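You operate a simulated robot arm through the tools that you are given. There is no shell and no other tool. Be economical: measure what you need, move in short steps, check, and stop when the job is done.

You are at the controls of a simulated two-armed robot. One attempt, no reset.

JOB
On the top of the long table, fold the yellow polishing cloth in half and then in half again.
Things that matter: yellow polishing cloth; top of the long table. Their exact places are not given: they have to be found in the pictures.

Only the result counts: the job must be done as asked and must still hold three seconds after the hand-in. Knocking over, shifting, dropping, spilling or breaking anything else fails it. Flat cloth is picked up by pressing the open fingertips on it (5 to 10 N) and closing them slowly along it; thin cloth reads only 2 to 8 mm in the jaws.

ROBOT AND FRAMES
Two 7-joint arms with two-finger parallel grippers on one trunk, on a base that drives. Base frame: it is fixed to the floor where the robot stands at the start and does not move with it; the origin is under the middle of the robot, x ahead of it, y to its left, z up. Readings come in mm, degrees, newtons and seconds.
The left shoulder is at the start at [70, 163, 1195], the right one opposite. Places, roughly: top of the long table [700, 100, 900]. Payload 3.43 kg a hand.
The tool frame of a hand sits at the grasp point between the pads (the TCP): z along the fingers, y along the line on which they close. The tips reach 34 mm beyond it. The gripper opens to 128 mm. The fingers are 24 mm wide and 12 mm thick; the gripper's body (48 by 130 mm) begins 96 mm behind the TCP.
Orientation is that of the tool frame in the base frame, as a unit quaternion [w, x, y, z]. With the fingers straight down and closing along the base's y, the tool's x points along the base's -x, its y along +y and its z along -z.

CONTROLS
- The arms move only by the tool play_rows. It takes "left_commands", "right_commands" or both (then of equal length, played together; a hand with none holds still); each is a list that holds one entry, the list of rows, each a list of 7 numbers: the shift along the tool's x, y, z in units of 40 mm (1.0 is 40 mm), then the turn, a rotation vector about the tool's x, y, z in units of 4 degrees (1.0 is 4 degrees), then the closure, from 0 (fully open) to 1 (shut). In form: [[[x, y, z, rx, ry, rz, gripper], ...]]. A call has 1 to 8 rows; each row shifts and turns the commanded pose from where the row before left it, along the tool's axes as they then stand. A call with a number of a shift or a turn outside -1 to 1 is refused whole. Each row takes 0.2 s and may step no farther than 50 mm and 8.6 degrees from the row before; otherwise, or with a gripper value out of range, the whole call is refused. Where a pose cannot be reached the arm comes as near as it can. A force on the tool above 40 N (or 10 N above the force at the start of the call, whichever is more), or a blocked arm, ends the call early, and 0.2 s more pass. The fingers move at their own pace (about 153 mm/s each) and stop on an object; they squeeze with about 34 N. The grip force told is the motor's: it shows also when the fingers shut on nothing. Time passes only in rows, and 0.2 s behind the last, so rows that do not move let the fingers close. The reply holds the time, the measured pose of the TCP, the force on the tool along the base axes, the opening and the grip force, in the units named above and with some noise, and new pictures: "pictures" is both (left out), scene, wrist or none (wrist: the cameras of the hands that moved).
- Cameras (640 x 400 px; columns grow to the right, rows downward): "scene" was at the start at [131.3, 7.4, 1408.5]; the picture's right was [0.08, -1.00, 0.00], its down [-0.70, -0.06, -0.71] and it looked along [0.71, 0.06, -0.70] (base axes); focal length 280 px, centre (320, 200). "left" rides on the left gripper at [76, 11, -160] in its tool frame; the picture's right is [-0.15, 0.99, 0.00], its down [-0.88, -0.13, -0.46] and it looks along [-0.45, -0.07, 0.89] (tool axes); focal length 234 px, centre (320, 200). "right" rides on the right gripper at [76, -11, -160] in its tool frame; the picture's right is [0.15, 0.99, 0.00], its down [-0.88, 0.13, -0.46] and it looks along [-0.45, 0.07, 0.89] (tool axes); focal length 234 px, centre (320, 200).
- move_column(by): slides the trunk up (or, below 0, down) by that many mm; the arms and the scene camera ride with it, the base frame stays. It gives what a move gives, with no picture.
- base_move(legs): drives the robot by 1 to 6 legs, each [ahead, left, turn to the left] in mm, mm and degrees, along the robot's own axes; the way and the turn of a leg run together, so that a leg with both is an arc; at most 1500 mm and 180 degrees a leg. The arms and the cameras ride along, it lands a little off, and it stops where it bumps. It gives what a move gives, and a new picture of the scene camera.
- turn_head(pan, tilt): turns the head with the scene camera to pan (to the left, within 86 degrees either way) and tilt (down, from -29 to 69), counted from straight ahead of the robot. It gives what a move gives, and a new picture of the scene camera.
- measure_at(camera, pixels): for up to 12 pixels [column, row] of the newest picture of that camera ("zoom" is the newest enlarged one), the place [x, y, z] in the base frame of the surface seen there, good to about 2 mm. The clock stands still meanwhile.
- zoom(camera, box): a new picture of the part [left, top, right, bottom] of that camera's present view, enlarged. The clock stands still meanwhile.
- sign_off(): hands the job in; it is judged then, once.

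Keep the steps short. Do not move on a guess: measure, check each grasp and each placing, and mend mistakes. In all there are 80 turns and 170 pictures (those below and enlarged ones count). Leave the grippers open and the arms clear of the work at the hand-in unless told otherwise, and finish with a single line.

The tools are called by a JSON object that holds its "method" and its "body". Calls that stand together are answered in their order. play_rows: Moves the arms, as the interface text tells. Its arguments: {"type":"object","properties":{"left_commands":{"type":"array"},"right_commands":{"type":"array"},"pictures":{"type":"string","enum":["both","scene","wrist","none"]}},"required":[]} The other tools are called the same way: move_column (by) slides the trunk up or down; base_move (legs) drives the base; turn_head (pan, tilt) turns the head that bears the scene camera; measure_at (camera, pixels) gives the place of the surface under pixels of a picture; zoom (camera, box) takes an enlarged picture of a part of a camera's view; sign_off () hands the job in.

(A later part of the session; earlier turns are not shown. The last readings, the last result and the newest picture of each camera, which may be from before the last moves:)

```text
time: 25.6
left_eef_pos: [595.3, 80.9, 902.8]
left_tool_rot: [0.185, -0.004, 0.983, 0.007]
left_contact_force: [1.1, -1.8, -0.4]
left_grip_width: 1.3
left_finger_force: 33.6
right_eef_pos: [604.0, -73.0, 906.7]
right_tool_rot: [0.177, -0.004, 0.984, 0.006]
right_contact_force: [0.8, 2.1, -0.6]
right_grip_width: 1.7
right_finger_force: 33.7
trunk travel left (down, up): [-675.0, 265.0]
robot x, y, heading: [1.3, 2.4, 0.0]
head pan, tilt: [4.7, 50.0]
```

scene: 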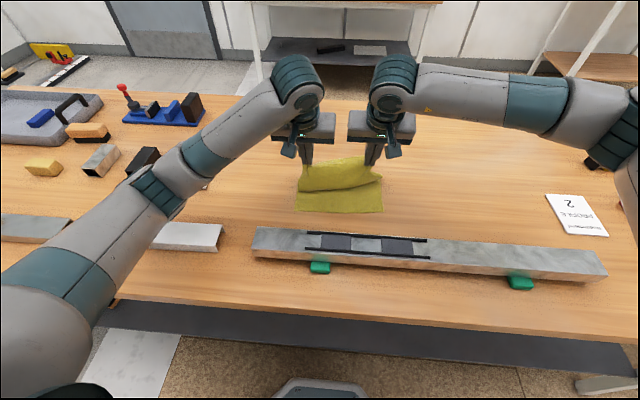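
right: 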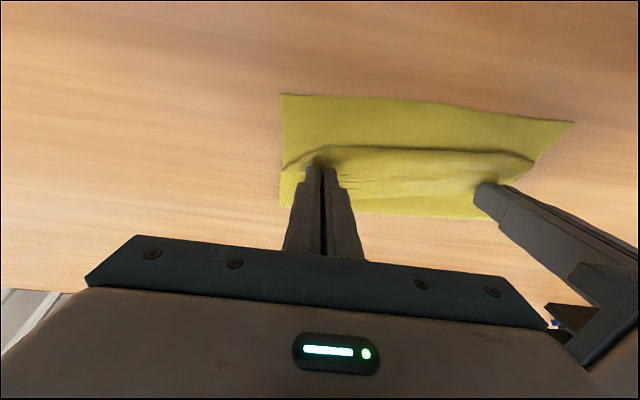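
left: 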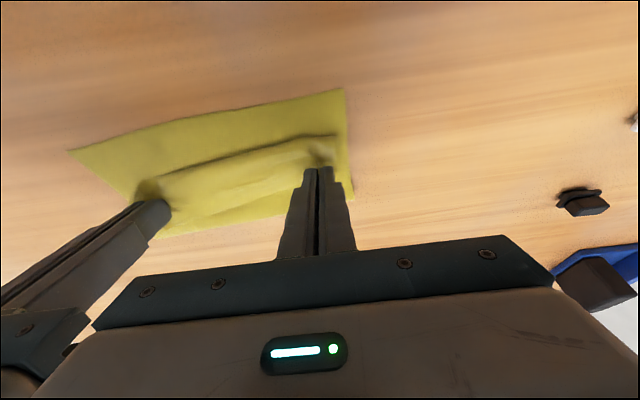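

{"method": "measure_at", "body": {"camera": "left", "pixels": [[250, 153], [260, 215], [230, 225], [210, 162], [240, 190], [165, 233], [350, 190], [342, 95]]}}

{"method": "measure_at", "body": {"camera": "right", "pixels": [[400, 148], [380, 210], [440, 214], [420, 180], [283, 200], [284, 98]]}}

{"method": "zoom", "body": {"camera": "right", "box": [260, 80, 580, 280]}}

```text
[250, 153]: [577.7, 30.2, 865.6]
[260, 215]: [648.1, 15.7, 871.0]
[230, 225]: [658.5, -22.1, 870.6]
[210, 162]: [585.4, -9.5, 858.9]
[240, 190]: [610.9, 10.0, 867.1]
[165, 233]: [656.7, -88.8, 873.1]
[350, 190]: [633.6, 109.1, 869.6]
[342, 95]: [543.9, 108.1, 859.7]
```

```text
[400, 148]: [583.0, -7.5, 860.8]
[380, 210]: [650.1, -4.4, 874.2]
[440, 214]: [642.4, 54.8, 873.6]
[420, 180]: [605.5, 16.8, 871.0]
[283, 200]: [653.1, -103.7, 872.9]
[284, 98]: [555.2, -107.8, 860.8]
```

```text
2.00 times, centred on (420, 180) of right
```

zoom: 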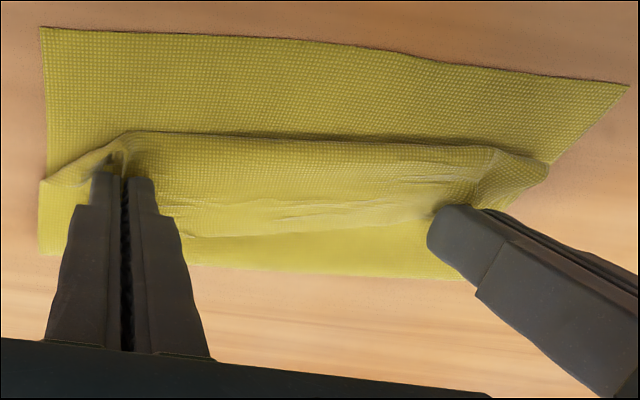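

Bulge front lies at x≈580, the held edge is folded back to x≈635, crease at ≈660. I lower onto it, release by opening gently, then retreat; next I will sweep the folded-back flap toward the near edge.

{"method": "play_rows", "body": {"left_commands": [[[0, 0, 0.08, 0, 0, 0, 1], [0, 0, 0, 0, 0, 0, 0.9], [0, 0, 0, 0, 0, 0, 0.8], [0, 0, 0, 0, 0, 0, 0.75], [0, 0, -0.3, 0, 0, 0, 0.75], [0, 0, -0.8, 0, 0, 0, 0.75], [0, 0, -0.8, 0, 0, 0, 0.75]]], "right_commands": [[[0, 0, 0.12, 0, 0, 0, 1], [0, 0, 0, 0, 0, 0, 0.9], [0, 0, 0, 0, 0, 0, 0.8], [0, 0, 0, 0, 0, 0, 0.75], [0, 0, -0.3, 0, 0, 0, 0.75], [0, 0, -0.8, 0, 0, 0, 0.75], [0, 0, -0.8, 0, 0, 0, 0.75]]]}}

```text
time: 27.2
left_eef_pos: [569.7, 79.3, 971.5]
left_tool_rot: [0.185, -0.003, 0.983, 0.006]
left_contact_force: [-0.2, 0.1, 0.4]
left_grip_width: 32.1
left_finger_force: 0.1
right_eef_pos: [579.6, -73.9, 972.4]
right_tool_rot: [0.177, -0.005, 0.984, 0.005]
right_contact_force: [-0.6, -0.2, -0.6]
right_grip_width: 32.2
right_finger_force: 0.0
trunk travel left (down, up): [-675.0, 265.0]
robot x, y, heading: [0.4, 4.4, 0.5]
head pan, tilt: [4.7, 50.0]
```

scene: 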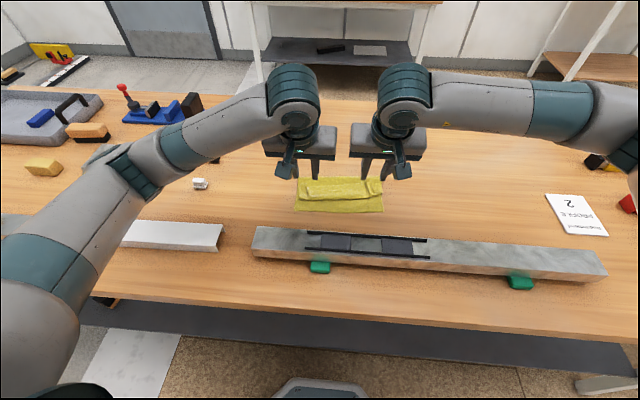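
right: 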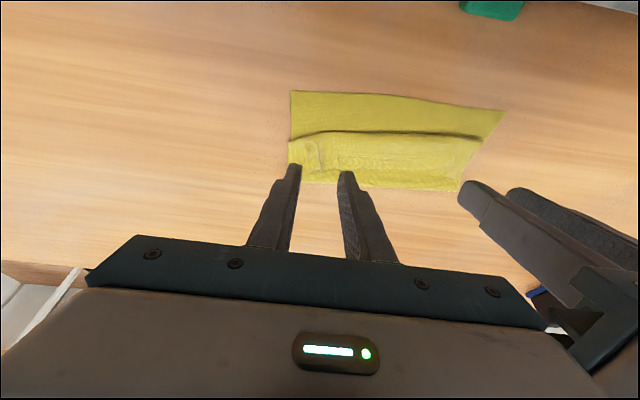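
left: 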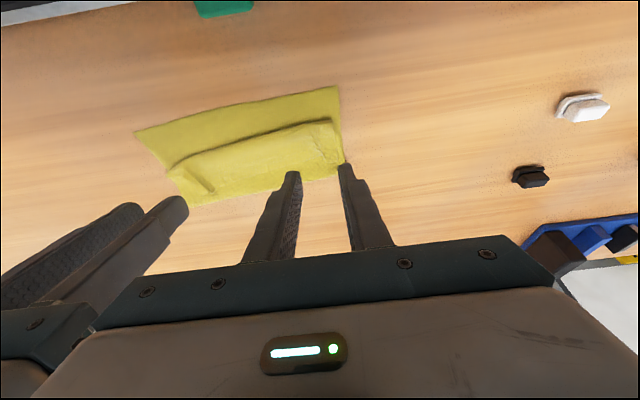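

{"method": "zoom", "body": {"camera": "scene", "box": [280, 165, 400, 225]}}

{"method": "zoom", "body": {"camera": "left", "box": [120, 70, 360, 220]}}

{"method": "zoom", "body": {"camera": "right", "box": [270, 70, 510, 220]}}

```text
5.33 times, centred on (340, 195) of scene
```

zoom: 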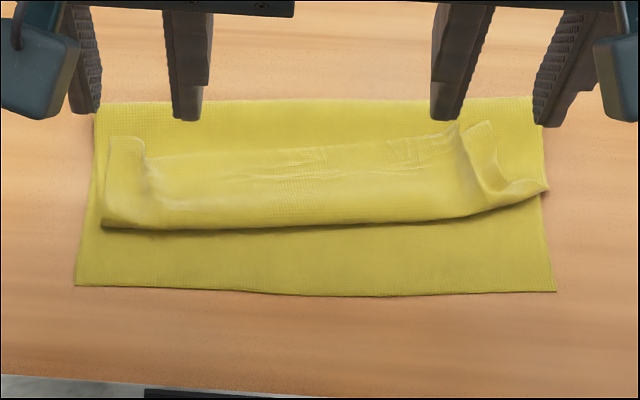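

```text
2.67 times, centred on (240, 145) of left
```

zoom: 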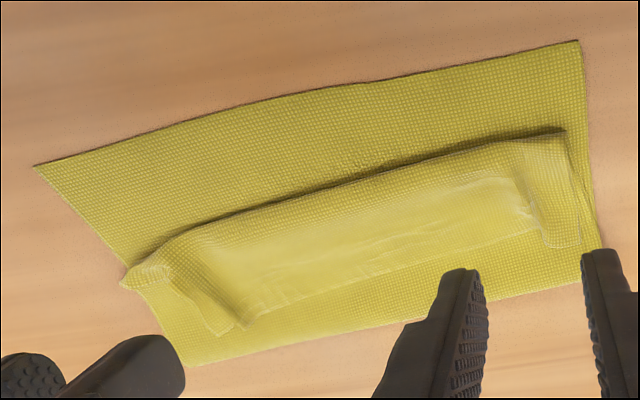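

```text
2.67 times, centred on (390, 145) of right
```

zoom: 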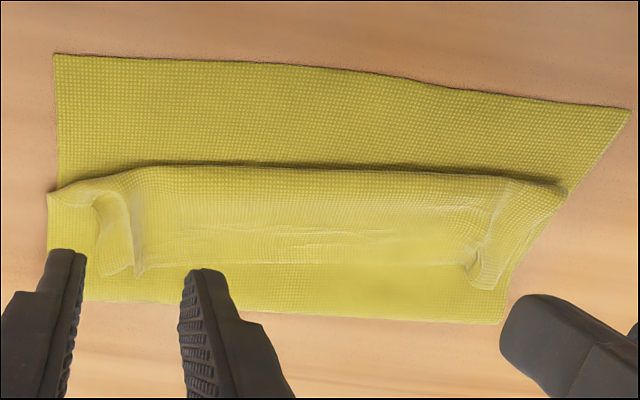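

The far edge is folded back as a flap over x≈580-635. I measure the flap edge and crease heights to sweep it forward.

{"method": "measure_at", "body": {"camera": "zoom", "pixels": [[117, 272], [140, 275], [250, 262], [320, 268], [440, 264], [470, 280], [490, 285], [300, 172], [300, 305], [480, 318], [75, 298], [300, 220]]}}

```text
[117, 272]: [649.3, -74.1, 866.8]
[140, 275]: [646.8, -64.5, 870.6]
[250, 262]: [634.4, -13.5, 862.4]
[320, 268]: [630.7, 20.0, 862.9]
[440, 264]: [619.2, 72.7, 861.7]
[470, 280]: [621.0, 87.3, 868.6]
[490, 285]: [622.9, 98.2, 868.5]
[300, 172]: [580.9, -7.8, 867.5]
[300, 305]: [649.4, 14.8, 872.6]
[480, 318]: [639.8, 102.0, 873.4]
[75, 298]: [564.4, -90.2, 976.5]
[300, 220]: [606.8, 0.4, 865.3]
```

The corners' pleats stand up and can be taken again at the very edge (less overlap, so less curl). I straighten the hands and place them above those pleats: left about (630,92), right about (655,-69).

{"method": "play_rows", "body": {"left_commands": [[[0, 0, 0, 0, 1, 0, 0.75], [0, 0, 0, 0, 1, 0, 0.75], [0, 0, 0, 0, 1, 0, 0.75], [0, 0, 0, 0, 1, 0, 0.75], [0, 0, 0, 0, 1, 0, 0.8], [-0.5, 0.108, 0.17, 0, 0.3, 0, 0.8], [-0.5, 0.108, 0.17, 0, 0, 0, 0.8], [-0.5, 0.108, 0.17, 0, 0, 0, 0.8]]], "right_commands": [[[0, 0, 0, 0, 1, 0, 0.75], [0, 0, 0, 0, 1, 0, 0.75], [0, 0, 0, 0, 1, 0, 0.75], [0, 0, 0, 0, 1, 0, 0.75], [0, 0, 0, 0, 1, 0, 0.8], [-0.63, 0.04, 0.17, 0, 0.1, 0, 0.8], [-0.63, 0.04, 0.17, 0, 0, 0, 0.8], [-0.63, 0.04, 0.17, 0, 0, 0, 0.8]]], "pictures": "wrist"}}

```text
time: 29.0
left_eef_pos: [629.8, 93.3, 949.8]
left_tool_rot: [0.0, -0.004, 1.0, 0.005]
left_contact_force: [0.5, -0.6, 0.2]
left_grip_width: 25.6
left_finger_force: 0.0
right_eef_pos: [657.5, -66.8, 952.3]
right_tool_rot: [0.0, -0.006, 1.0, 0.005]
right_contact_force: [-0.3, -0.4, -0.4]
right_grip_width: 25.4
right_finger_force: 0.1
trunk travel left (down, up): [-675.0, 265.0]
robot x, y, heading: [2.6, 5.6, 0.3]
head pan, tilt: [4.7, 50.0]
```

right: 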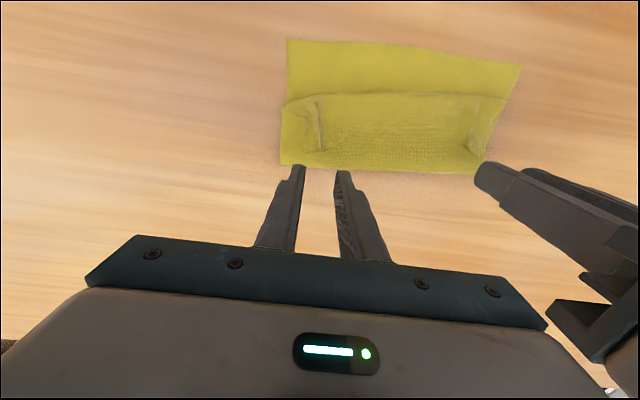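
left: 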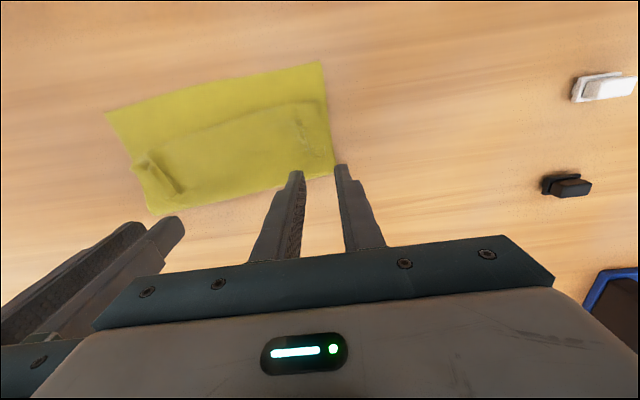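

{"method": "zoom", "body": {"camera": "right", "box": [260, 30, 540, 205]}}

{"method": "measure_at", "body": {"camera": "zoom", "pixels": [[140, 270], [145, 255], [120, 285], [250, 262], [350, 260], [480, 270], [470, 285], [60, 295], [300, 320], [500, 330], [200, 285], [400, 285]]}}

```text
2.29 times, centred on (400, 118) of right
```

zoom: 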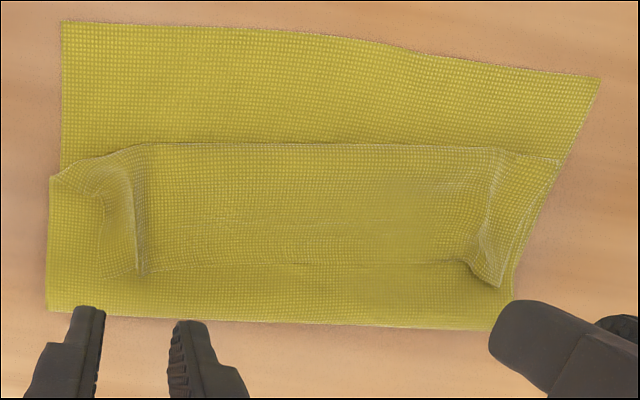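

```text
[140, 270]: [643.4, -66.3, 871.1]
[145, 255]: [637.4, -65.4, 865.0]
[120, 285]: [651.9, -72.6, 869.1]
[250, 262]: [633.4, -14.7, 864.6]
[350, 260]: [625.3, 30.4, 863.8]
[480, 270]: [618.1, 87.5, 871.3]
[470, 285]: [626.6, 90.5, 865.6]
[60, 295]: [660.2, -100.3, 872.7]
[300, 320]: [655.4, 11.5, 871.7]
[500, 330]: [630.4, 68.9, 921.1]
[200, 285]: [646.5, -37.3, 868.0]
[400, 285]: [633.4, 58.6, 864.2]
```

Right pleat end at (645,-66,871), left at (623,90,871). I lower around them to just above the layers.

{"method": "play_rows", "body": {"left_commands": [[[0.1, -0.1, 0.5, 0, 0, 0, 0.8], [0, 0, 0.5, 0, 0, 0, 0.8], [0, 0, 0.2, 0, 0, 0, 0.8], [0, 0, 0, 0, 0, 0, 0.8]]], "right_commands": [[[0.24, 0, 0.5, 0, 0, 0, 0.8], [0, 0, 0.5, 0, 0, 0, 0.8], [0, 0, 0.25, 0, 0, 0, 0.8], [0, 0, 0, 0, 0, 0, 0.8]]], "pictures": "wrist"}}

```text
time: 30.0
left_eef_pos: [625.6, 90.8, 902.9]
left_tool_rot: [0.0, -0.004, 1.0, 0.006]
left_contact_force: [0.3, 0.5, -0.5]
left_grip_width: 25.7
left_finger_force: 0.0
right_eef_pos: [646.3, -66.9, 901.6]
right_tool_rot: [0.0, -0.006, 1.0, 0.004]
right_contact_force: [-0.4, 0.5, 0.7]
right_grip_width: 25.4
right_finger_force: 0.1
trunk travel left (down, up): [-675.0, 265.0]
robot x, y, heading: [1.0, 0.4, 0.3]
head pan, tilt: [4.7, 50.0]
```

right: 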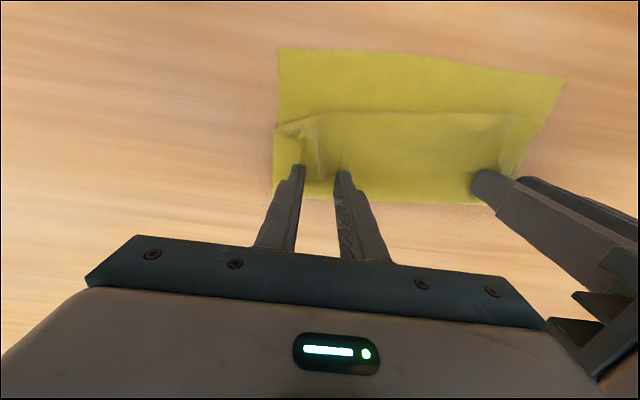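
left: 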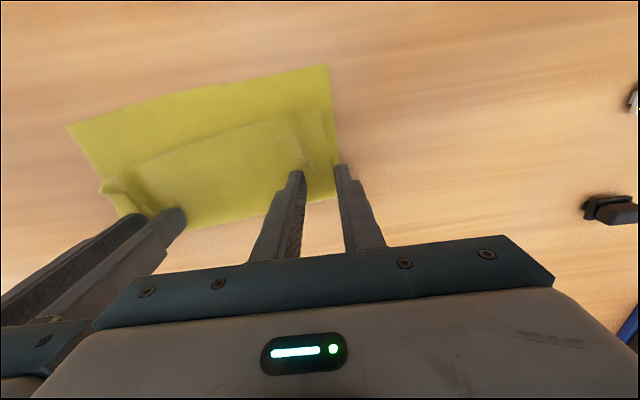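

Right pleat is centred; left pleat sits nearer the inner finger, so I shift the left 4 mm inward. Then down 4 mm and close slowly.

{"method": "play_rows", "body": {"left_commands": [[[0, -0.1, 0.06, 0, 0, 0, 0.8], [0, 0, 0.06, 0, 0, 0, 0.83], [0, 0, 0.01, 0, 0, 0, 0.87], [0, 0, 0, 0, 0, 0, 0.91], [0, 0, 0, 0, 0, 0, 0.95], [0, 0, 0, 0, 0, 0, 0.98], [0, 0, 0, 0, 0, 0, 1], [0, 0, 0, 0, 0, 0, 1]]], "right_commands": [[[0, 0, 0.06, 0, 0, 0, 0.8], [0, 0, 0.04, 0, 0, 0, 0.83], [0, 0, 0, 0, 0, 0, 0.87], [0, 0, 0, 0, 0, 0, 0.91], [0, 0, 0, 0, 0, 0, 0.95], [0, 0, 0, 0, 0, 0, 0.98], [0, 0, 0, 0, 0, 0, 1], [0, 0, 0, 0, 0, 0, 1]]], "pictures": "wrist"}}

```text
time: 31.8
left_eef_pos: [625.3, 85.4, 899.1]
left_tool_rot: [-0.001, -0.004, 1.0, 0.007]
left_contact_force: [-0.2, -0.2, -1.2]
left_grip_width: 1.6
left_finger_force: 33.1
right_eef_pos: [645.7, -67.7, 897.6]
right_tool_rot: [0.0, -0.004, 1.0, 0.004]
right_contact_force: [-0.3, 0.6, 0.4]
right_grip_width: 1.6
right_finger_force: 33.7
trunk travel left (down, up): [-675.0, 265.0]
robot x, y, heading: [0.2, 1.9, 0.3]
head pan, tilt: [4.7, 50.0]
```

right: 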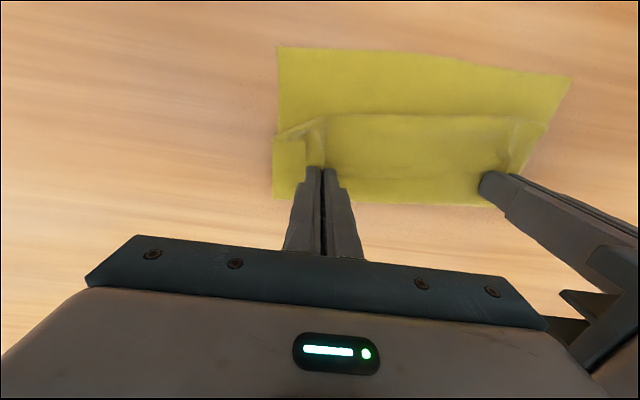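
left: 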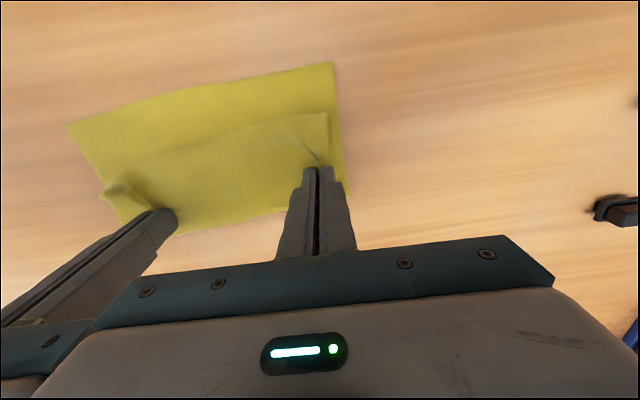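

Both grip 1.6 mm. I lift 45 mm to see how the flap hangs and that only the top layer comes.

{"method": "play_rows", "body": {"left_commands": [[[0, 0, -0.3, 0, 0, 0, 1], [0, 0, -0.4, 0, 0, 0, 1], [0, 0, -0.45, 0, 0, 0, 1], [0, 0, 0, 0, 0, 0, 1]]], "right_commands": [[[0, 0, -0.3, 0, 0, 0, 1], [0, 0, -0.4, 0, 0, 0, 1], [0, 0, -0.45, 0, 0, 0, 1], [0, 0, 0, 0, 0, 0, 1]]]}}

```text
time: 32.8
left_eef_pos: [626.8, 84.5, 943.8]
left_tool_rot: [0.0, -0.004, 1.0, 0.007]
left_contact_force: [-0.7, -0.1, -0.5]
left_grip_width: 1.8
left_finger_force: 34.1
right_eef_pos: [647.5, -67.8, 944.4]
right_tool_rot: [0.0, -0.006, 1.0, 0.005]
right_contact_force: [-0.1, 0.7, 0.1]
right_grip_width: 1.5
right_finger_force: 33.7
trunk travel left (down, up): [-675.0, 265.0]
robot x, y, heading: [-0.2, 4.6, 0.2]
head pan, tilt: [4.7, 50.0]
```

scene: 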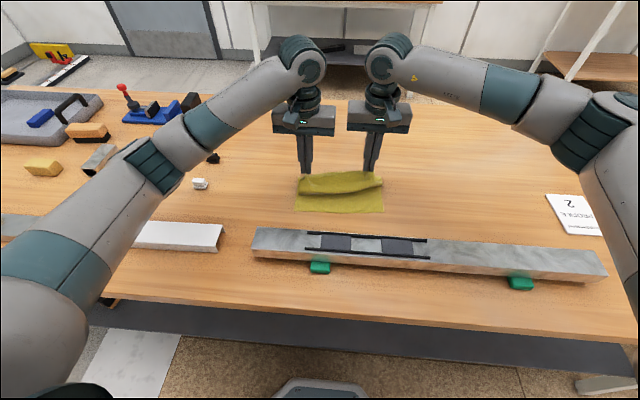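
right: 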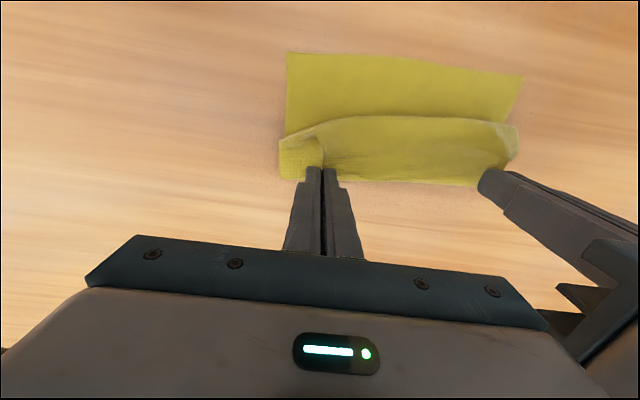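
left: 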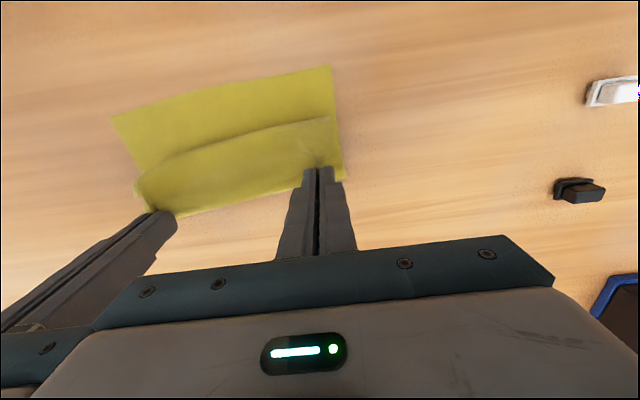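

The flap lifts cleanly. I pull it up and outward to roll the crease out to mid-cloth, then arc back toward the near edge.

{"method": "play_rows", "body": {"left_commands": [[[-0.7, 0, -0.5, 0, 0, 0, 1], [-0.7, 0, -0.5, 0, 0, 0, 1], [-0.7, 0, -0.5, 0, 0, 0, 1], [0.8, -0.02, -0.05, 0, 0, 0, 1], [0.87, -0.02, 0.17, 0, 0, 0, 1], [0.75, -0.03, 0.38, 0, 0, 0, 1], [0.6, -0.03, 0.55, 0, 0, 0, 1]]], "right_commands": [[[-0.63, 0, -0.5, 0, 0, 0, 1], [-0.63, 0, -0.5, 0, 0, 0, 1], [-0.63, 0, -0.5, 0, 0, 0, 1], [0.8, -0.02, -0.05, 0, 0, 0, 1], [0.87, -0.02, 0.17, 0, 0, 0, 1], [0.75, -0.03, 0.38, 0, 0, 0, 1], [0.6, -0.03, 0.55, 0, 0, 0, 1]]]}}

```text
time: 34.4
left_eef_pos: [588.3, 81.5, 960.5]
left_tool_rot: [0.0, -0.005, 1.0, 0.006]
left_contact_force: [-0.4, -0.1, 0.4]
left_grip_width: 1.5
left_finger_force: 34.1
right_eef_pos: [600.3, -72.5, 960.6]
right_tool_rot: [0.001, -0.005, 1.0, 0.005]
right_contact_force: [-0.6, 0.3, -1.6]
right_grip_width: 1.8
right_finger_force: 33.9
trunk travel left (down, up): [-675.0, 265.0]
robot x, y, heading: [-0.4, 6.2, 0.2]
head pan, tilt: [4.7, 50.0]
```

scene: 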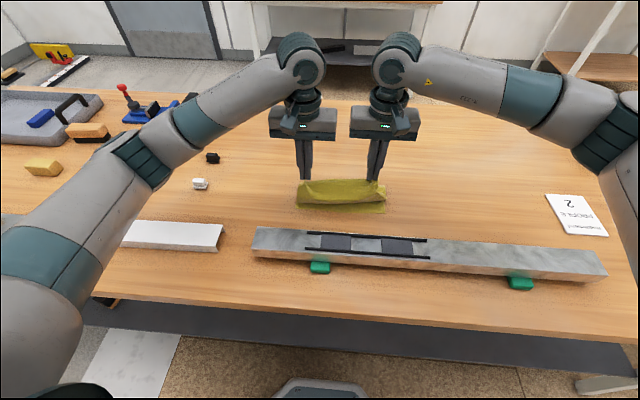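
right: 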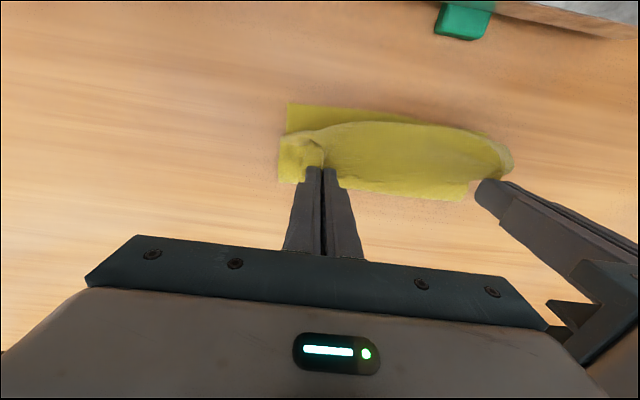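
left: 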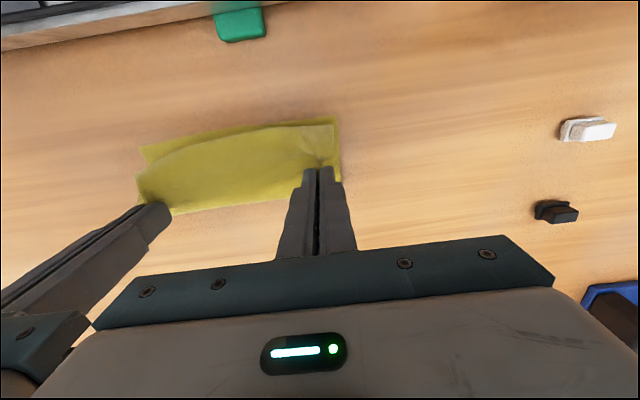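

{"method": "measure_at", "body": {"camera": "left", "pixels": [[335, 120], [338, 176], [230, 145], [142, 150], [240, 200]]}}

{"method": "measure_at", "body": {"camera": "right", "pixels": [[290, 107], [282, 177], [400, 130], [440, 196], [380, 187]]}}

```text
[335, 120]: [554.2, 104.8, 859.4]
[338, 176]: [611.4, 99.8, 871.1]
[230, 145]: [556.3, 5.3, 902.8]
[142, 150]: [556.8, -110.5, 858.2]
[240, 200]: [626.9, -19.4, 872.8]
```

```text
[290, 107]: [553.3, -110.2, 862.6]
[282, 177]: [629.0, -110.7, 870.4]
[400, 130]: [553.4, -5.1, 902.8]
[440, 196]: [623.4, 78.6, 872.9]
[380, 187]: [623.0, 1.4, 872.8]
```

The stiff pinch makes the cloth leave the fingers toward me, so it keeps curling. Better: lay it flat again and re-grip with the hands turned 90° so that the sheet leaves at the fingertips. I carry the edge back out.

{"method": "play_rows", "body": {"left_commands": [[[-0.57, 0, -0.3, 0, 0, 0, 1], [-0.57, 0, -0.25, 0, 0, 0, 1], [-0.57, 0, 0, 0, 0, 0, 1], [-0.57, 0, 0.12, 0, 0, 0, 1], [-0.57, 0, 0.3, 0, 0, 0, 1], [-0.57, 0, 0.45, 0, 0, 0, 1], [-0.57, 0, 0.5, 0, 0, 0, 1], [-0.57, 0, 0.55, 0, 0, 0, 1]]], "right_commands": [[[-0.57, 0, -0.3, 0, 0, 0, 1], [-0.57, 0, -0.25, 0, 0, 0, 1], [-0.57, 0, 0, 0, 0, 0, 1], [-0.57, 0, 0.12, 0, 0, 0, 1], [-0.57, 0, 0.3, 0, 0, 0, 1], [-0.57, 0, 0.45, 0, 0, 0, 1], [-0.57, 0, 0.5, 0, 0, 0, 1], [-0.57, 0, 0.55, 0, 0, 0, 1]]], "pictures": "scene"}}

```text
time: 36.2
left_eef_pos: [771.9, 84.4, 907.6]
left_tool_rot: [-0.001, -0.004, 1.0, 0.006]
left_contact_force: [-0.1, 0.1, -0.2]
left_grip_width: 1.7
left_finger_force: 33.6
right_eef_pos: [787.2, -70.3, 906.1]
right_tool_rot: [0.0, -0.005, 1.0, 0.005]
right_contact_force: [-0.1, 0.1, -0.2]
right_grip_width: 1.8
right_finger_force: 33.7
trunk travel left (down, up): [-675.0, 265.0]
robot x, y, heading: [-2.3, 4.3, 0.2]
head pan, tilt: [4.7, 50.0]
```

scene: 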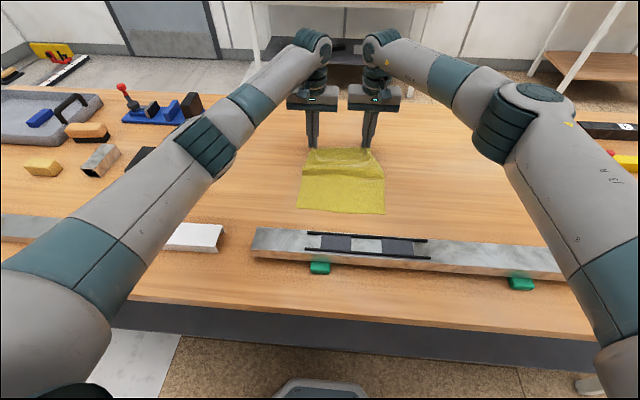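

There is still a slack wave. I pull 18 mm further out and spread a little, lower, then release and rise.

{"method": "play_rows", "body": {"left_commands": [[[-0.25, 0.1, 0.05, 0, 0, 0, 1], [-0.2, 0.08, 0.1, 0, 0, 0, 1], [0, 0, 0.1, 0, 0, 0, 1], [0, 0, 0, 0, 0, 0, 0.85], [0, 0, 0, 0, 0, 0, 0.75], [0, 0, -0.5, 0, 0, 0, 0.75], [0, 0, -0.9, 0, 0, 0, 0.75]]], "right_commands": [[[-0.25, -0.1, 0.05, 0, 0, 0, 1], [-0.2, -0.08, 0.1, 0, 0, 0, 1], [0, 0, 0.1, 0, 0, 0, 1], [0, 0, 0, 0, 0, 0, 0.85], [0, 0, 0, 0, 0, 0, 0.75], [0, 0, -0.5, 0, 0, 0, 0.75], [0, 0, -0.9, 0, 0, 0, 0.75]]]}}

```text
time: 37.8
left_eef_pos: [787.6, 90.6, 955.3]
left_tool_rot: [0.0, -0.004, 1.0, 0.006]
left_contact_force: [0.5, -0.1, 0.7]
left_grip_width: 32.1
left_finger_force: 0.1
right_eef_pos: [800.8, -76.9, 955.7]
right_tool_rot: [0.0, -0.005, 1.0, 0.003]
right_contact_force: [0.2, -0.2, 0.2]
right_grip_width: 31.8
right_finger_force: 0.1
trunk travel left (down, up): [-675.0, 265.0]
robot x, y, heading: [0.1, 6.6, -0.0]
head pan, tilt: [4.7, 50.0]
```

scene: 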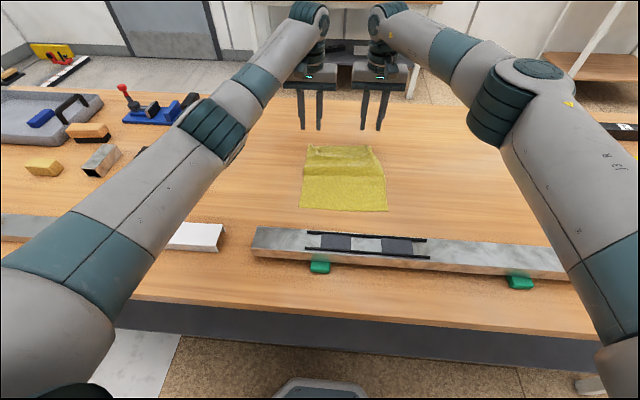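
right: 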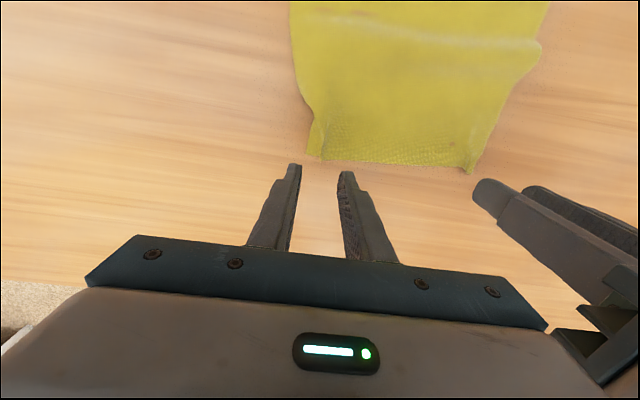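
left: 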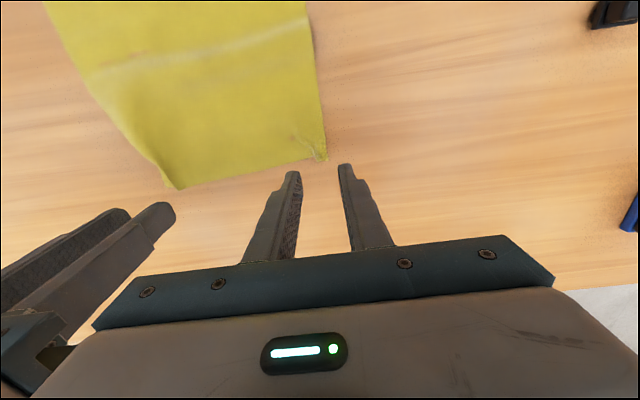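

The cloth is nearly flat again. I rotate both hands 90° (cameras outward) in three calls, rising and spreading a little first.

{"method": "play_rows", "body": {"left_commands": [[[0, 0.4, -0.5, 0, 0, 1, 0.75], [0, 0.2, -0.3, 0, 0, 1, 0.75], [0, 0, 0, 0, 0, 1, 0.75], [0, 0, 0, 0, 0, 1, 0.75], [0, 0, 0, 0, 0, 1, 0.75], [0, 0, 0, 0, 0, 1, 0.75], [0, 0, 0, 0, 0, 1, 0.75], [0, 0, 0, 0, 0, 1, 0.75]]], "right_commands": [[[0, -0.4, -0.5, 0, 0, -1, 0.75], [0, -0.2, -0.3, 0, 0, -1, 0.75], [0, 0, 0, 0, 0, -1, 0.75], [0, 0, 0, 0, 0, -1, 0.75], [0, 0, 0, 0, 0, -1, 0.75], [0, 0, 0, 0, 0, -1, 0.75], [0, 0, 0, 0, 0, -1, 0.75], [0, 0, 0, 0, 0, -1, 0.75]]], "pictures": "none"}}

{"method": "play_rows", "body": {"left_commands": [[[0, 0, 0, 0, 0, 1, 0.75], [0, 0, 0, 0, 0, 1, 0.75], [0, 0, 0, 0, 0, 1, 0.75], [0, 0, 0, 0, 0, 1, 0.75], [0, 0, 0, 0, 0, 1, 0.75], [0, 0, 0, 0, 0, 1, 0.75], [0, 0, 0, 0, 0, 1, 0.75], [0, 0, 0, 0, 0, 1, 0.75]]], "right_commands": [[[0, 0, 0, 0, 0, -1, 0.75], [0, 0, 0, 0, 0, -1, 0.75], [0, 0, 0, 0, 0, -1, 0.75], [0, 0, 0, 0, 0, -1, 0.75], [0, 0, 0, 0, 0, -1, 0.75], [0, 0, 0, 0, 0, -1, 0.75], [0, 0, 0, 0, 0, -1, 0.75], [0, 0, 0, 0, 0, -1, 0.75]]], "pictures": "scene"}}

```text
time: 39.6
left_eef_pos: [790.2, 113.5, 985.1]
left_tool_rot: [-0.001, 0.272, 0.962, 0.005]
left_contact_force: [0.4, 0.1, 0.0]
left_grip_width: 32.1
left_finger_force: 0.1
right_eef_pos: [802.9, -102.1, 984.2]
right_tool_rot: [0.0, -0.213, 0.977, 0.005]
right_contact_force: [-0.3, 0.0, 0.4]
right_grip_width: 31.9
right_finger_force: 0.1
right hand out of reach, approached as far as the arm can: row 7, 8
trunk travel left (down, up): [-675.0, 265.0]
robot x, y, heading: [2.1, 1.3, 0.2]
head pan, tilt: [4.7, 50.0]
```

```text
time: 41.4
left_eef_pos: [790.4, 114.1, 985.5]
left_tool_rot: [-0.003, 0.526, 0.851, 0.004]
left_contact_force: [0.6, 0.0, -0.8]
left_grip_width: 32.2
left_finger_force: 0.1
right_eef_pos: [786.2, -109.1, 971.1]
right_tool_rot: [0.002, -0.248, 0.969, 0.004]
right_contact_force: [0.7, 0.8, -0.7]
right_grip_width: 32.0
right_finger_force: 0.0
right hand out of reach, approached as far as the arm can: row 1, 2, 3, 4, 5, 6, 7, 8
trunk travel left (down, up): [-675.0, 265.0]
robot x, y, heading: [-1.9, -0.3, 0.4]
head pan, tilt: [4.7, 50.0]
```

scene: 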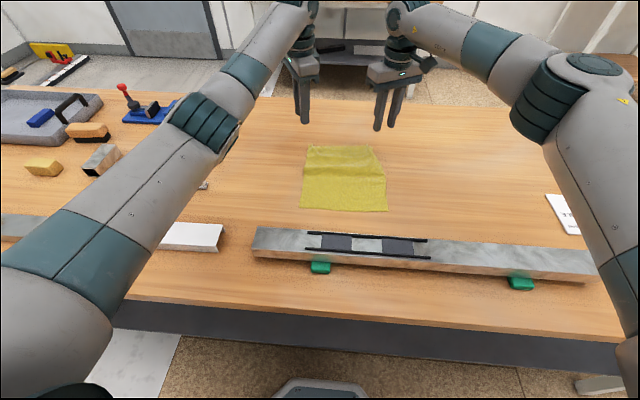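

The right hand can't turn that way beyond ≈28°. I turn it the other way; the left finishes its turn.

{"method": "play_rows", "body": {"left_commands": [[[0, 0, 0, 0, 0, 1, 0.75], [0, 0, 0, 0, 0, 1, 0.75], [0, 0, 0, 0, 0, 1, 0.75], [0, 0, 0, 0, 0, 1, 0.75], [0, 0, 0, 0, 0, 1, 0.75], [0, 0, 0, 0, 0, 1, 0.75], [0, 0, 0, 0, 0, 0.6, 0.75], [0, 0, 0, 0, 0, 0, 0.75]]], "right_commands": [[[0, 0, 0, 0, 0, 1, 0.75], [0, 0, 0, 0, 0, 1, 0.75], [0, 0, 0, 0, 0, 1, 0.75], [0, 0, 0, 0, 0, 1, 0.75], [0, 0, 0, 0, 0, 1, 0.75], [0, 0, 0, 0, 0, 1, 0.75], [0, 0, 0, 0, 0, 1, 0.75], [0, 0, 0, 0, 0, 1, 0.75]]], "pictures": "none"}}

{"method": "play_rows", "body": {"right_commands": [[[0, 0, 0, 0, 0, 1, 0.75], [0, 0, 0, 0, 0, 1, 0.75], [0, 0, 0, 0, 0, 1, 0.75], [0, 0, 0, 0, 0, 1, 0.75], [0, 0, 0, 0, 0, 1, 0.75], [0, 0, 0, 0, 0, 1, 0.75], [0, 0, 0, 0, 0, 1, 0.75], [0, 0, 0, 0, 0, 1, 0.75]]], "pictures": "none"}}

{"method": "play_rows", "body": {"right_commands": [[[0, 0, 0, 0, 0, 1, 0.75], [0, 0, 0, 0, 0, 1, 0.75], [0, 0, 0, 0, 0, 1, 0.75], [0, 0, 0, 0, 0, 1, 0.75], [0, 0, 0, 0, 0, 1, 0.75], [0, 0, 0, 0, 0, 1, 0.75], [0, 0, 0, 0, 0, 1, 0.75], [0, 0, 0, 0, 0, 1, 0.75]]], "pictures": "none"}}

```text
time: 43.2
left_eef_pos: [790.2, 112.9, 986.5]
left_tool_rot: [-0.005, 0.707, 0.708, 0.004]
left_contact_force: [0.1, 0.2, 0.3]
left_grip_width: 32.0
left_finger_force: 0.1
right_eef_pos: [786.1, -110.7, 971.1]
right_tool_rot: [0.001, 0.029, 1.0, 0.004]
right_contact_force: [-0.8, 0.4, -0.3]
right_grip_width: 31.9
right_finger_force: 0.1
trunk travel left (down, up): [-675.0, 265.0]
robot x, y, heading: [0.3, -0.1, 0.2]
head pan, tilt: [4.7, 50.0]
```

```text
time: 45.0
left_eef_pos: [790.3, 113.4, 986.1]
left_tool_rot: [-0.004, 0.707, 0.707, 0.005]
left_contact_force: [0.8, 0.3, 0.4]
left_grip_width: 32.1
left_finger_force: 0.0
right_eef_pos: [786.2, -111.5, 969.7]
right_tool_rot: [-0.001, 0.305, 0.952, 0.004]
right_contact_force: [0.0, -0.8, -0.4]
right_grip_width: 32.1
right_finger_force: 0.1
trunk travel left (down, up): [-675.0, 265.0]
robot x, y, heading: [-1.5, 1.9, 0.2]
head pan, tilt: [4.7, 50.0]
```

```text
time: 46.8
left_eef_pos: [789.3, 113.9, 986.4]
left_tool_rot: [-0.005, 0.707, 0.708, 0.004]
left_contact_force: [0.0, -0.4, -0.1]
left_grip_width: 31.7
left_finger_force: 0.0
right_eef_pos: [785.4, -110.3, 970.6]
right_tool_rot: [-0.004, 0.555, 0.832, 0.004]
right_contact_force: [-1.2, 0.5, 0.1]
right_grip_width: 31.9
right_finger_force: 0.1
trunk travel left (down, up): [-675.0, 265.0]
robot x, y, heading: [-0.9, 1.9, 0.2]
head pan, tilt: [4.7, 50.0]
```

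Left is done; the right needs 22.6° more.

{"method": "play_rows", "body": {"right_commands": [[[0, 0, 0, 0, 0, 1, 0.75], [0, 0, 0, 0, 0, 1, 0.75], [0, 0, 0, 0, 0, 1, 0.75], [0, 0, 0, 0, 0, 1, 0.75], [0, 0, 0, 0, 0, 1, 0.75], [0, 0, 0, 0, 0, 0.65, 0.75], [0, 0, 0, 0, 0, 0, 0.75]]]}}

```text
time: 48.4
left_eef_pos: [789.9, 112.5, 986.1]
left_tool_rot: [-0.004, 0.707, 0.707, 0.004]
left_contact_force: [0.5, -0.6, 0.1]
left_grip_width: 32.0
left_finger_force: 0.0
right_eef_pos: [785.4, -111.3, 970.3]
right_tool_rot: [-0.004, 0.707, 0.707, 0.003]
right_contact_force: [0.6, 0.7, 0.0]
right_grip_width: 32.0
right_finger_force: 0.1
trunk travel left (down, up): [-675.0, 265.0]
robot x, y, heading: [6.4, 0.3, -0.0]
head pan, tilt: [4.7, 50.0]
```

scene: 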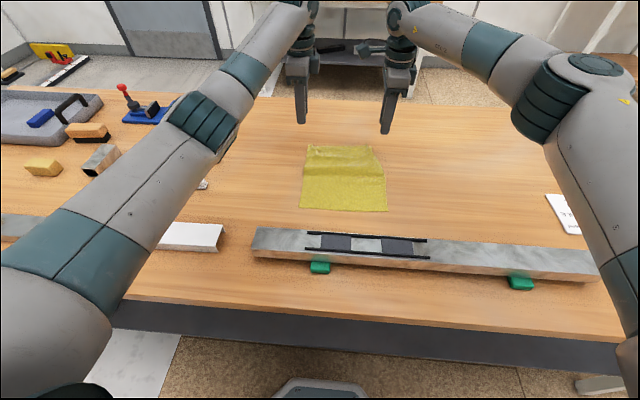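
right: 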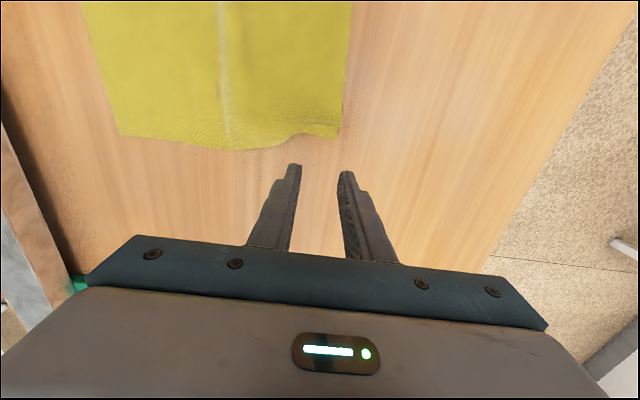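

Both hands are turned: they now close along x. I measure the cloth again.

{"method": "zoom", "body": {"camera": "scene", "box": [280, 130, 408, 220]}}

{"method": "measure_at", "body": {"camera": "right", "pixels": [[342, 126], [346, 90], [350, 10], [345, 60], [290, 145], [228, 120], [120, 135]]}}

{"method": "measure_at", "body": {"camera": "scene", "pixels": [[309, 146], [340, 148], [376, 149], [387, 210], [301, 207], [345, 168], [345, 210], [306, 170], [384, 177]]}}

```text
4.44 times, centred on (344, 175) of scene
```

zoom: 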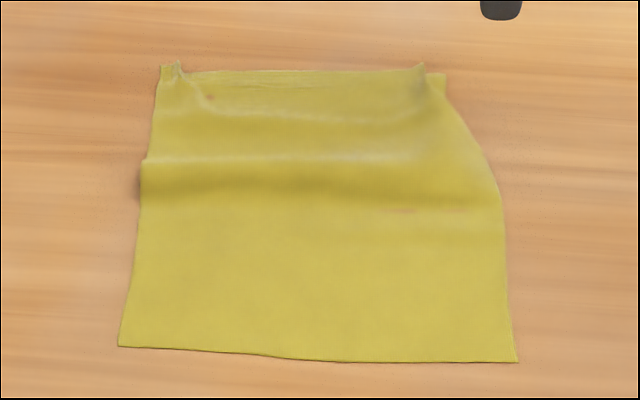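

```text
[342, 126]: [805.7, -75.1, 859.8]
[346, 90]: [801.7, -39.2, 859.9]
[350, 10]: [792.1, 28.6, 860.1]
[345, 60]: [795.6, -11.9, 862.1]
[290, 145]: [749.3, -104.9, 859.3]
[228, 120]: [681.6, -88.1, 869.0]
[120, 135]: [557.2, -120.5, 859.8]
```

```text
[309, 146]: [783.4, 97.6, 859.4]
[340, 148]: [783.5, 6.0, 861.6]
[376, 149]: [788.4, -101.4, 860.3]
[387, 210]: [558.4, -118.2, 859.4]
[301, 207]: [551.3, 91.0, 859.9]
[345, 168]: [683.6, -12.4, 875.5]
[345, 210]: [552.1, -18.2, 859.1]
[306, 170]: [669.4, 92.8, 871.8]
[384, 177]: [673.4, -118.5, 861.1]
```

The far edge runs at x≈787 (left) to ≈800 (right), corners at y≈98 and ≈-90. I lower both hands with the fingers straddling the edge, inner finger on the cloth, outer on the wood.

{"method": "play_rows", "body": {"left_commands": [[[-0.2, -0.04, 0.5, 0, 0, 0, 0.69], [-0.2, -0.04, 0.5, 0, 0, 0, 0.69], [-0.2, -0.04, 0.5, 0, 0, 0, 0.69], [-0.2, -0.04, 0.5, 0, 0, 0, 0.69], [0, 0, 0, 0, 0, 0, 0.69]]], "right_commands": [[[0.227, 0.066, 0.41, 0, 0, 0, 0.69], [0.227, 0.066, 0.41, 0, 0, 0, 0.69], [0.227, 0.066, 0.41, 0, 0, 0, 0.69], [0.227, 0.066, 0.41, 0, 0, 0, 0.69], [0, 0, 0, 0, 0, 0, 0.69]]], "pictures": "wrist"}}

```text
time: 49.6
left_eef_pos: [782.1, 83.1, 905.2]
left_tool_rot: [-0.004, 0.707, 0.708, 0.006]
left_contact_force: [0.5, -0.5, -0.8]
left_grip_width: 39.7
left_finger_force: 0.0
right_eef_pos: [793.7, -72.3, 906.5]
right_tool_rot: [-0.003, 0.707, 0.707, 0.003]
right_contact_force: [0.1, -0.5, 1.0]
right_grip_width: 39.6
right_finger_force: 0.1
trunk travel left (down, up): [-675.0, 265.0]
robot x, y, heading: [-1.0, 2.7, 0.2]
head pan, tilt: [4.7, 50.0]
```

right: 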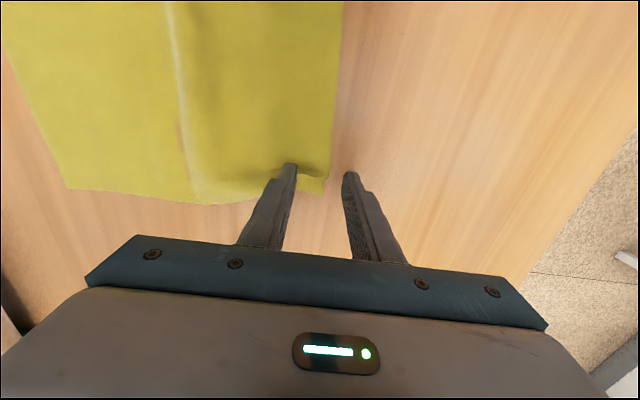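
left: 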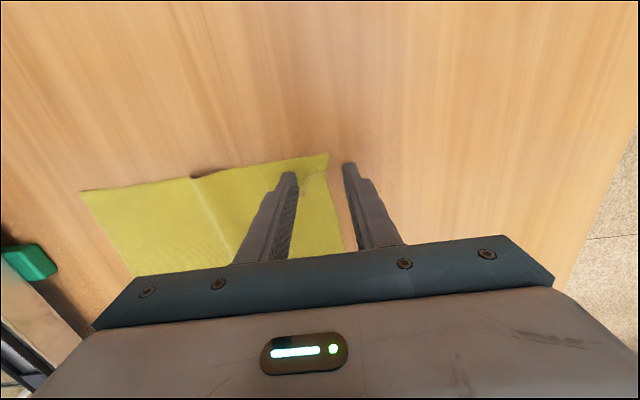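

The edge lies between the fingers on both hands. I shift 6 mm outward and press down.

{"method": "play_rows", "body": {"left_commands": [[[0, 0.15, 0.15, 0, 0, 0, 0.69], [0, 0, 0.08, 0, 0, 0, 0.69], [0, 0, 0.05, 0, 0, 0, 0.69], [0, 0, 0, 0, 0, 0, 0.69]]], "right_commands": [[[0, 0.15, 0.15, 0, 0, 0, 0.69], [0, 0, 0.1, 0, 0, 0, 0.69], [0, 0, 0.05, 0, 0, 0, 0.69], [0, 0, 0, 0, 0, 0, 0.69]]], "pictures": "none"}}

```text
time: 50.6
left_eef_pos: [789.0, 83.8, 895.1]
left_tool_rot: [-0.004, 0.706, 0.708, 0.005]
left_contact_force: [0.4, 1.0, 1.7]
left_grip_width: 39.2
left_finger_force: 0.0
right_eef_pos: [799.7, -72.1, 895.3]
right_tool_rot: [-0.003, 0.707, 0.707, 0.004]
right_contact_force: [1.8, -0.2, 11.4]
right_grip_width: 39.0
right_finger_force: 0.1
trunk travel left (down, up): [-675.0, 265.0]
robot x, y, heading: [1.5, 0.3, 0.2]
head pan, tilt: [4.7, 50.0]
```

Right presses 11 N, left barely. Left goes 1 mm lower, then both close slowly.

{"method": "play_rows", "body": {"left_commands": [[[0, 0, 0.025, 0, 0, 0, 0.69], [0, 0, 0, 0, 0, 0, 0.74], [0, 0, 0, 0, 0, 0, 0.79], [0, 0, 0, 0, 0, 0, 0.84], [0, 0, 0, 0, 0, 0, 0.89], [0, 0, 0, 0, 0, 0, 0.94], [0, 0, 0, 0, 0, 0, 0.98], [0, 0, 0, 0, 0, 0, 1]]], "right_commands": [[[0, 0, 0, 0, 0, 0, 0.69], [0, 0, 0, 0, 0, 0, 0.74], [0, 0, 0, 0, 0, 0, 0.79], [0, 0, 0, 0, 0, 0, 0.84], [0, 0, 0, 0, 0, 0, 0.89], [0, 0, 0, 0, 0, 0, 0.94], [0, 0, 0, 0, 0, 0, 0.98], [0, 0, 0, 0, 0, 0, 1]]], "pictures": "wrist"}}

```text
time: 52.4
left_eef_pos: [788.2, 84.4, 894.8]
left_tool_rot: [-0.003, 0.706, 0.708, 0.005]
left_contact_force: [-0.3, -0.1, 6.9]
left_grip_width: 1.9
left_finger_force: 33.9
right_eef_pos: [799.8, -72.1, 894.5]
right_tool_rot: [-0.002, 0.707, 0.707, 0.004]
right_contact_force: [-0.7, -0.6, 13.1]
right_grip_width: 1.7
right_finger_force: 33.7
trunk travel left (down, up): [-675.0, 265.0]
robot x, y, heading: [0.7, 2.0, 0.4]
head pan, tilt: [4.7, 50.0]
```

right: 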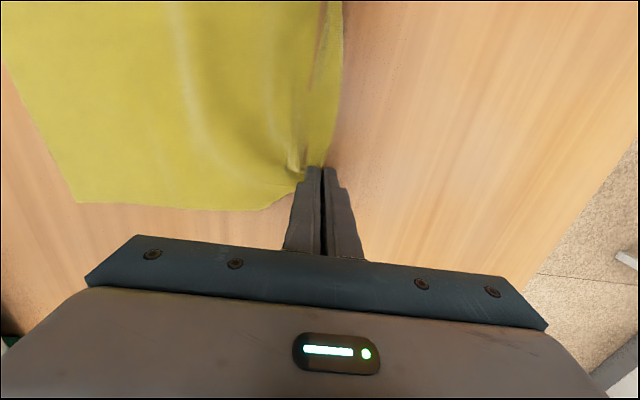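
left: 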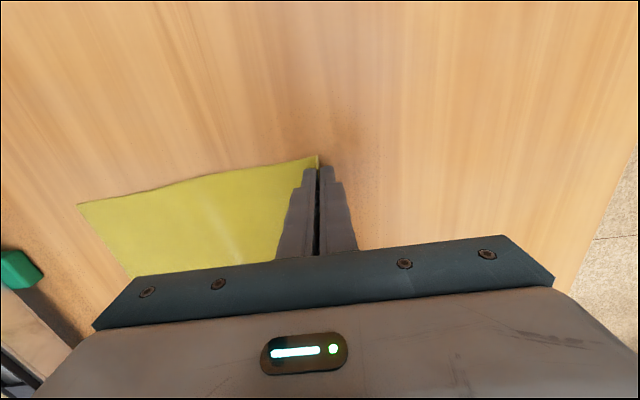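

Both grips are clean (edge drawn into the jaws). Now the arc, first part.

{"method": "play_rows", "body": {"left_commands": [[[0, -0.15, -0.7, 0, 0, 0, 1], [0, -0.25, -0.65, 0, 0, 0, 1], [-0.03, -0.45, -0.55, 0, 0, 0, 1], [-0.03, -0.55, -0.45, 0, 0, 0, 1], [-0.03, -0.65, -0.25, 0, 0, 0, 1], [-0.03, -0.7, -0.1, 0, 0, 0, 1], [-0.03, -0.7, 0.1, 0, 0, 0, 1], [-0.03, -0.65, 0.25, 0, 0, 0, 1]]], "right_commands": [[[0, -0.15, -0.7, 0, 0, 0, 1], [0, -0.25, -0.65, 0, 0, 0, 1], [-0.05, -0.45, -0.55, 0, 0, 0, 1], [-0.05, -0.55, -0.45, 0, 0, 0, 1], [-0.05, -0.65, -0.25, 0, 0, 0, 1], [-0.05, -0.7, -0.1, 0, 0, 0, 1], [-0.05, -0.7, 0.1, 0, 0, 0, 1], [-0.05, -0.65, 0.25, 0, 0, 0, 1]]]}}

```text
time: 54.2
left_eef_pos: [624.3, 74.2, 989.4]
left_tool_rot: [-0.004, 0.706, 0.708, 0.004]
left_contact_force: [0.7, -1.7, -0.4]
left_grip_width: 1.7
left_finger_force: 33.8
right_eef_pos: [637.0, -86.1, 984.1]
right_tool_rot: [-0.003, 0.708, 0.707, 0.004]
right_contact_force: [-0.1, 1.0, 0.4]
right_grip_width: 1.4
right_finger_force: 34.1
trunk travel left (down, up): [-675.0, 265.0]
robot x, y, heading: [2.5, 2.7, 0.1]
head pan, tilt: [4.7, 50.0]
```

scene: 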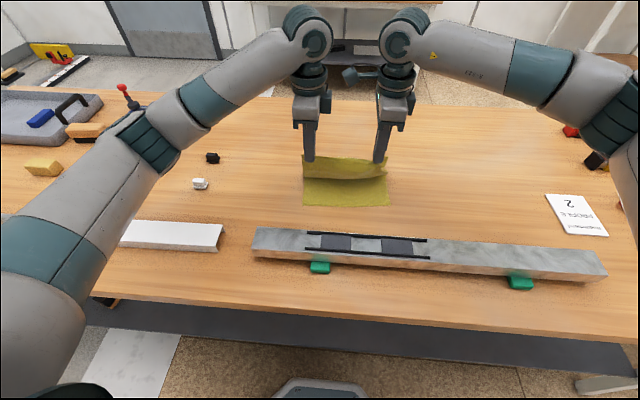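
right: 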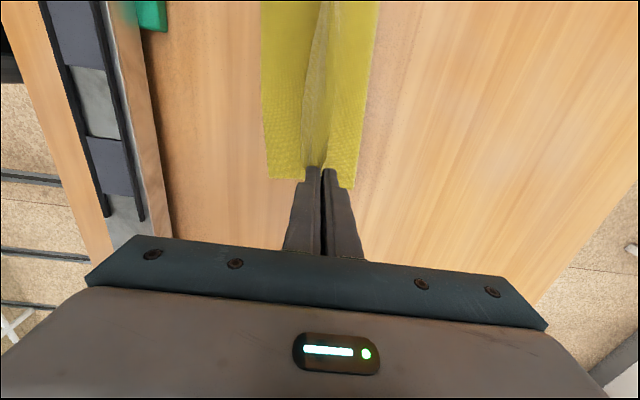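
left: 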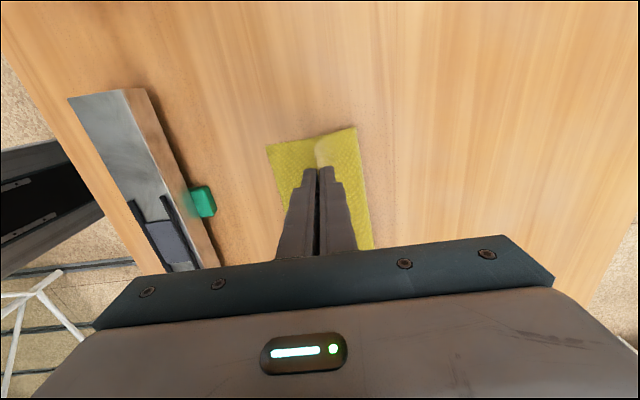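

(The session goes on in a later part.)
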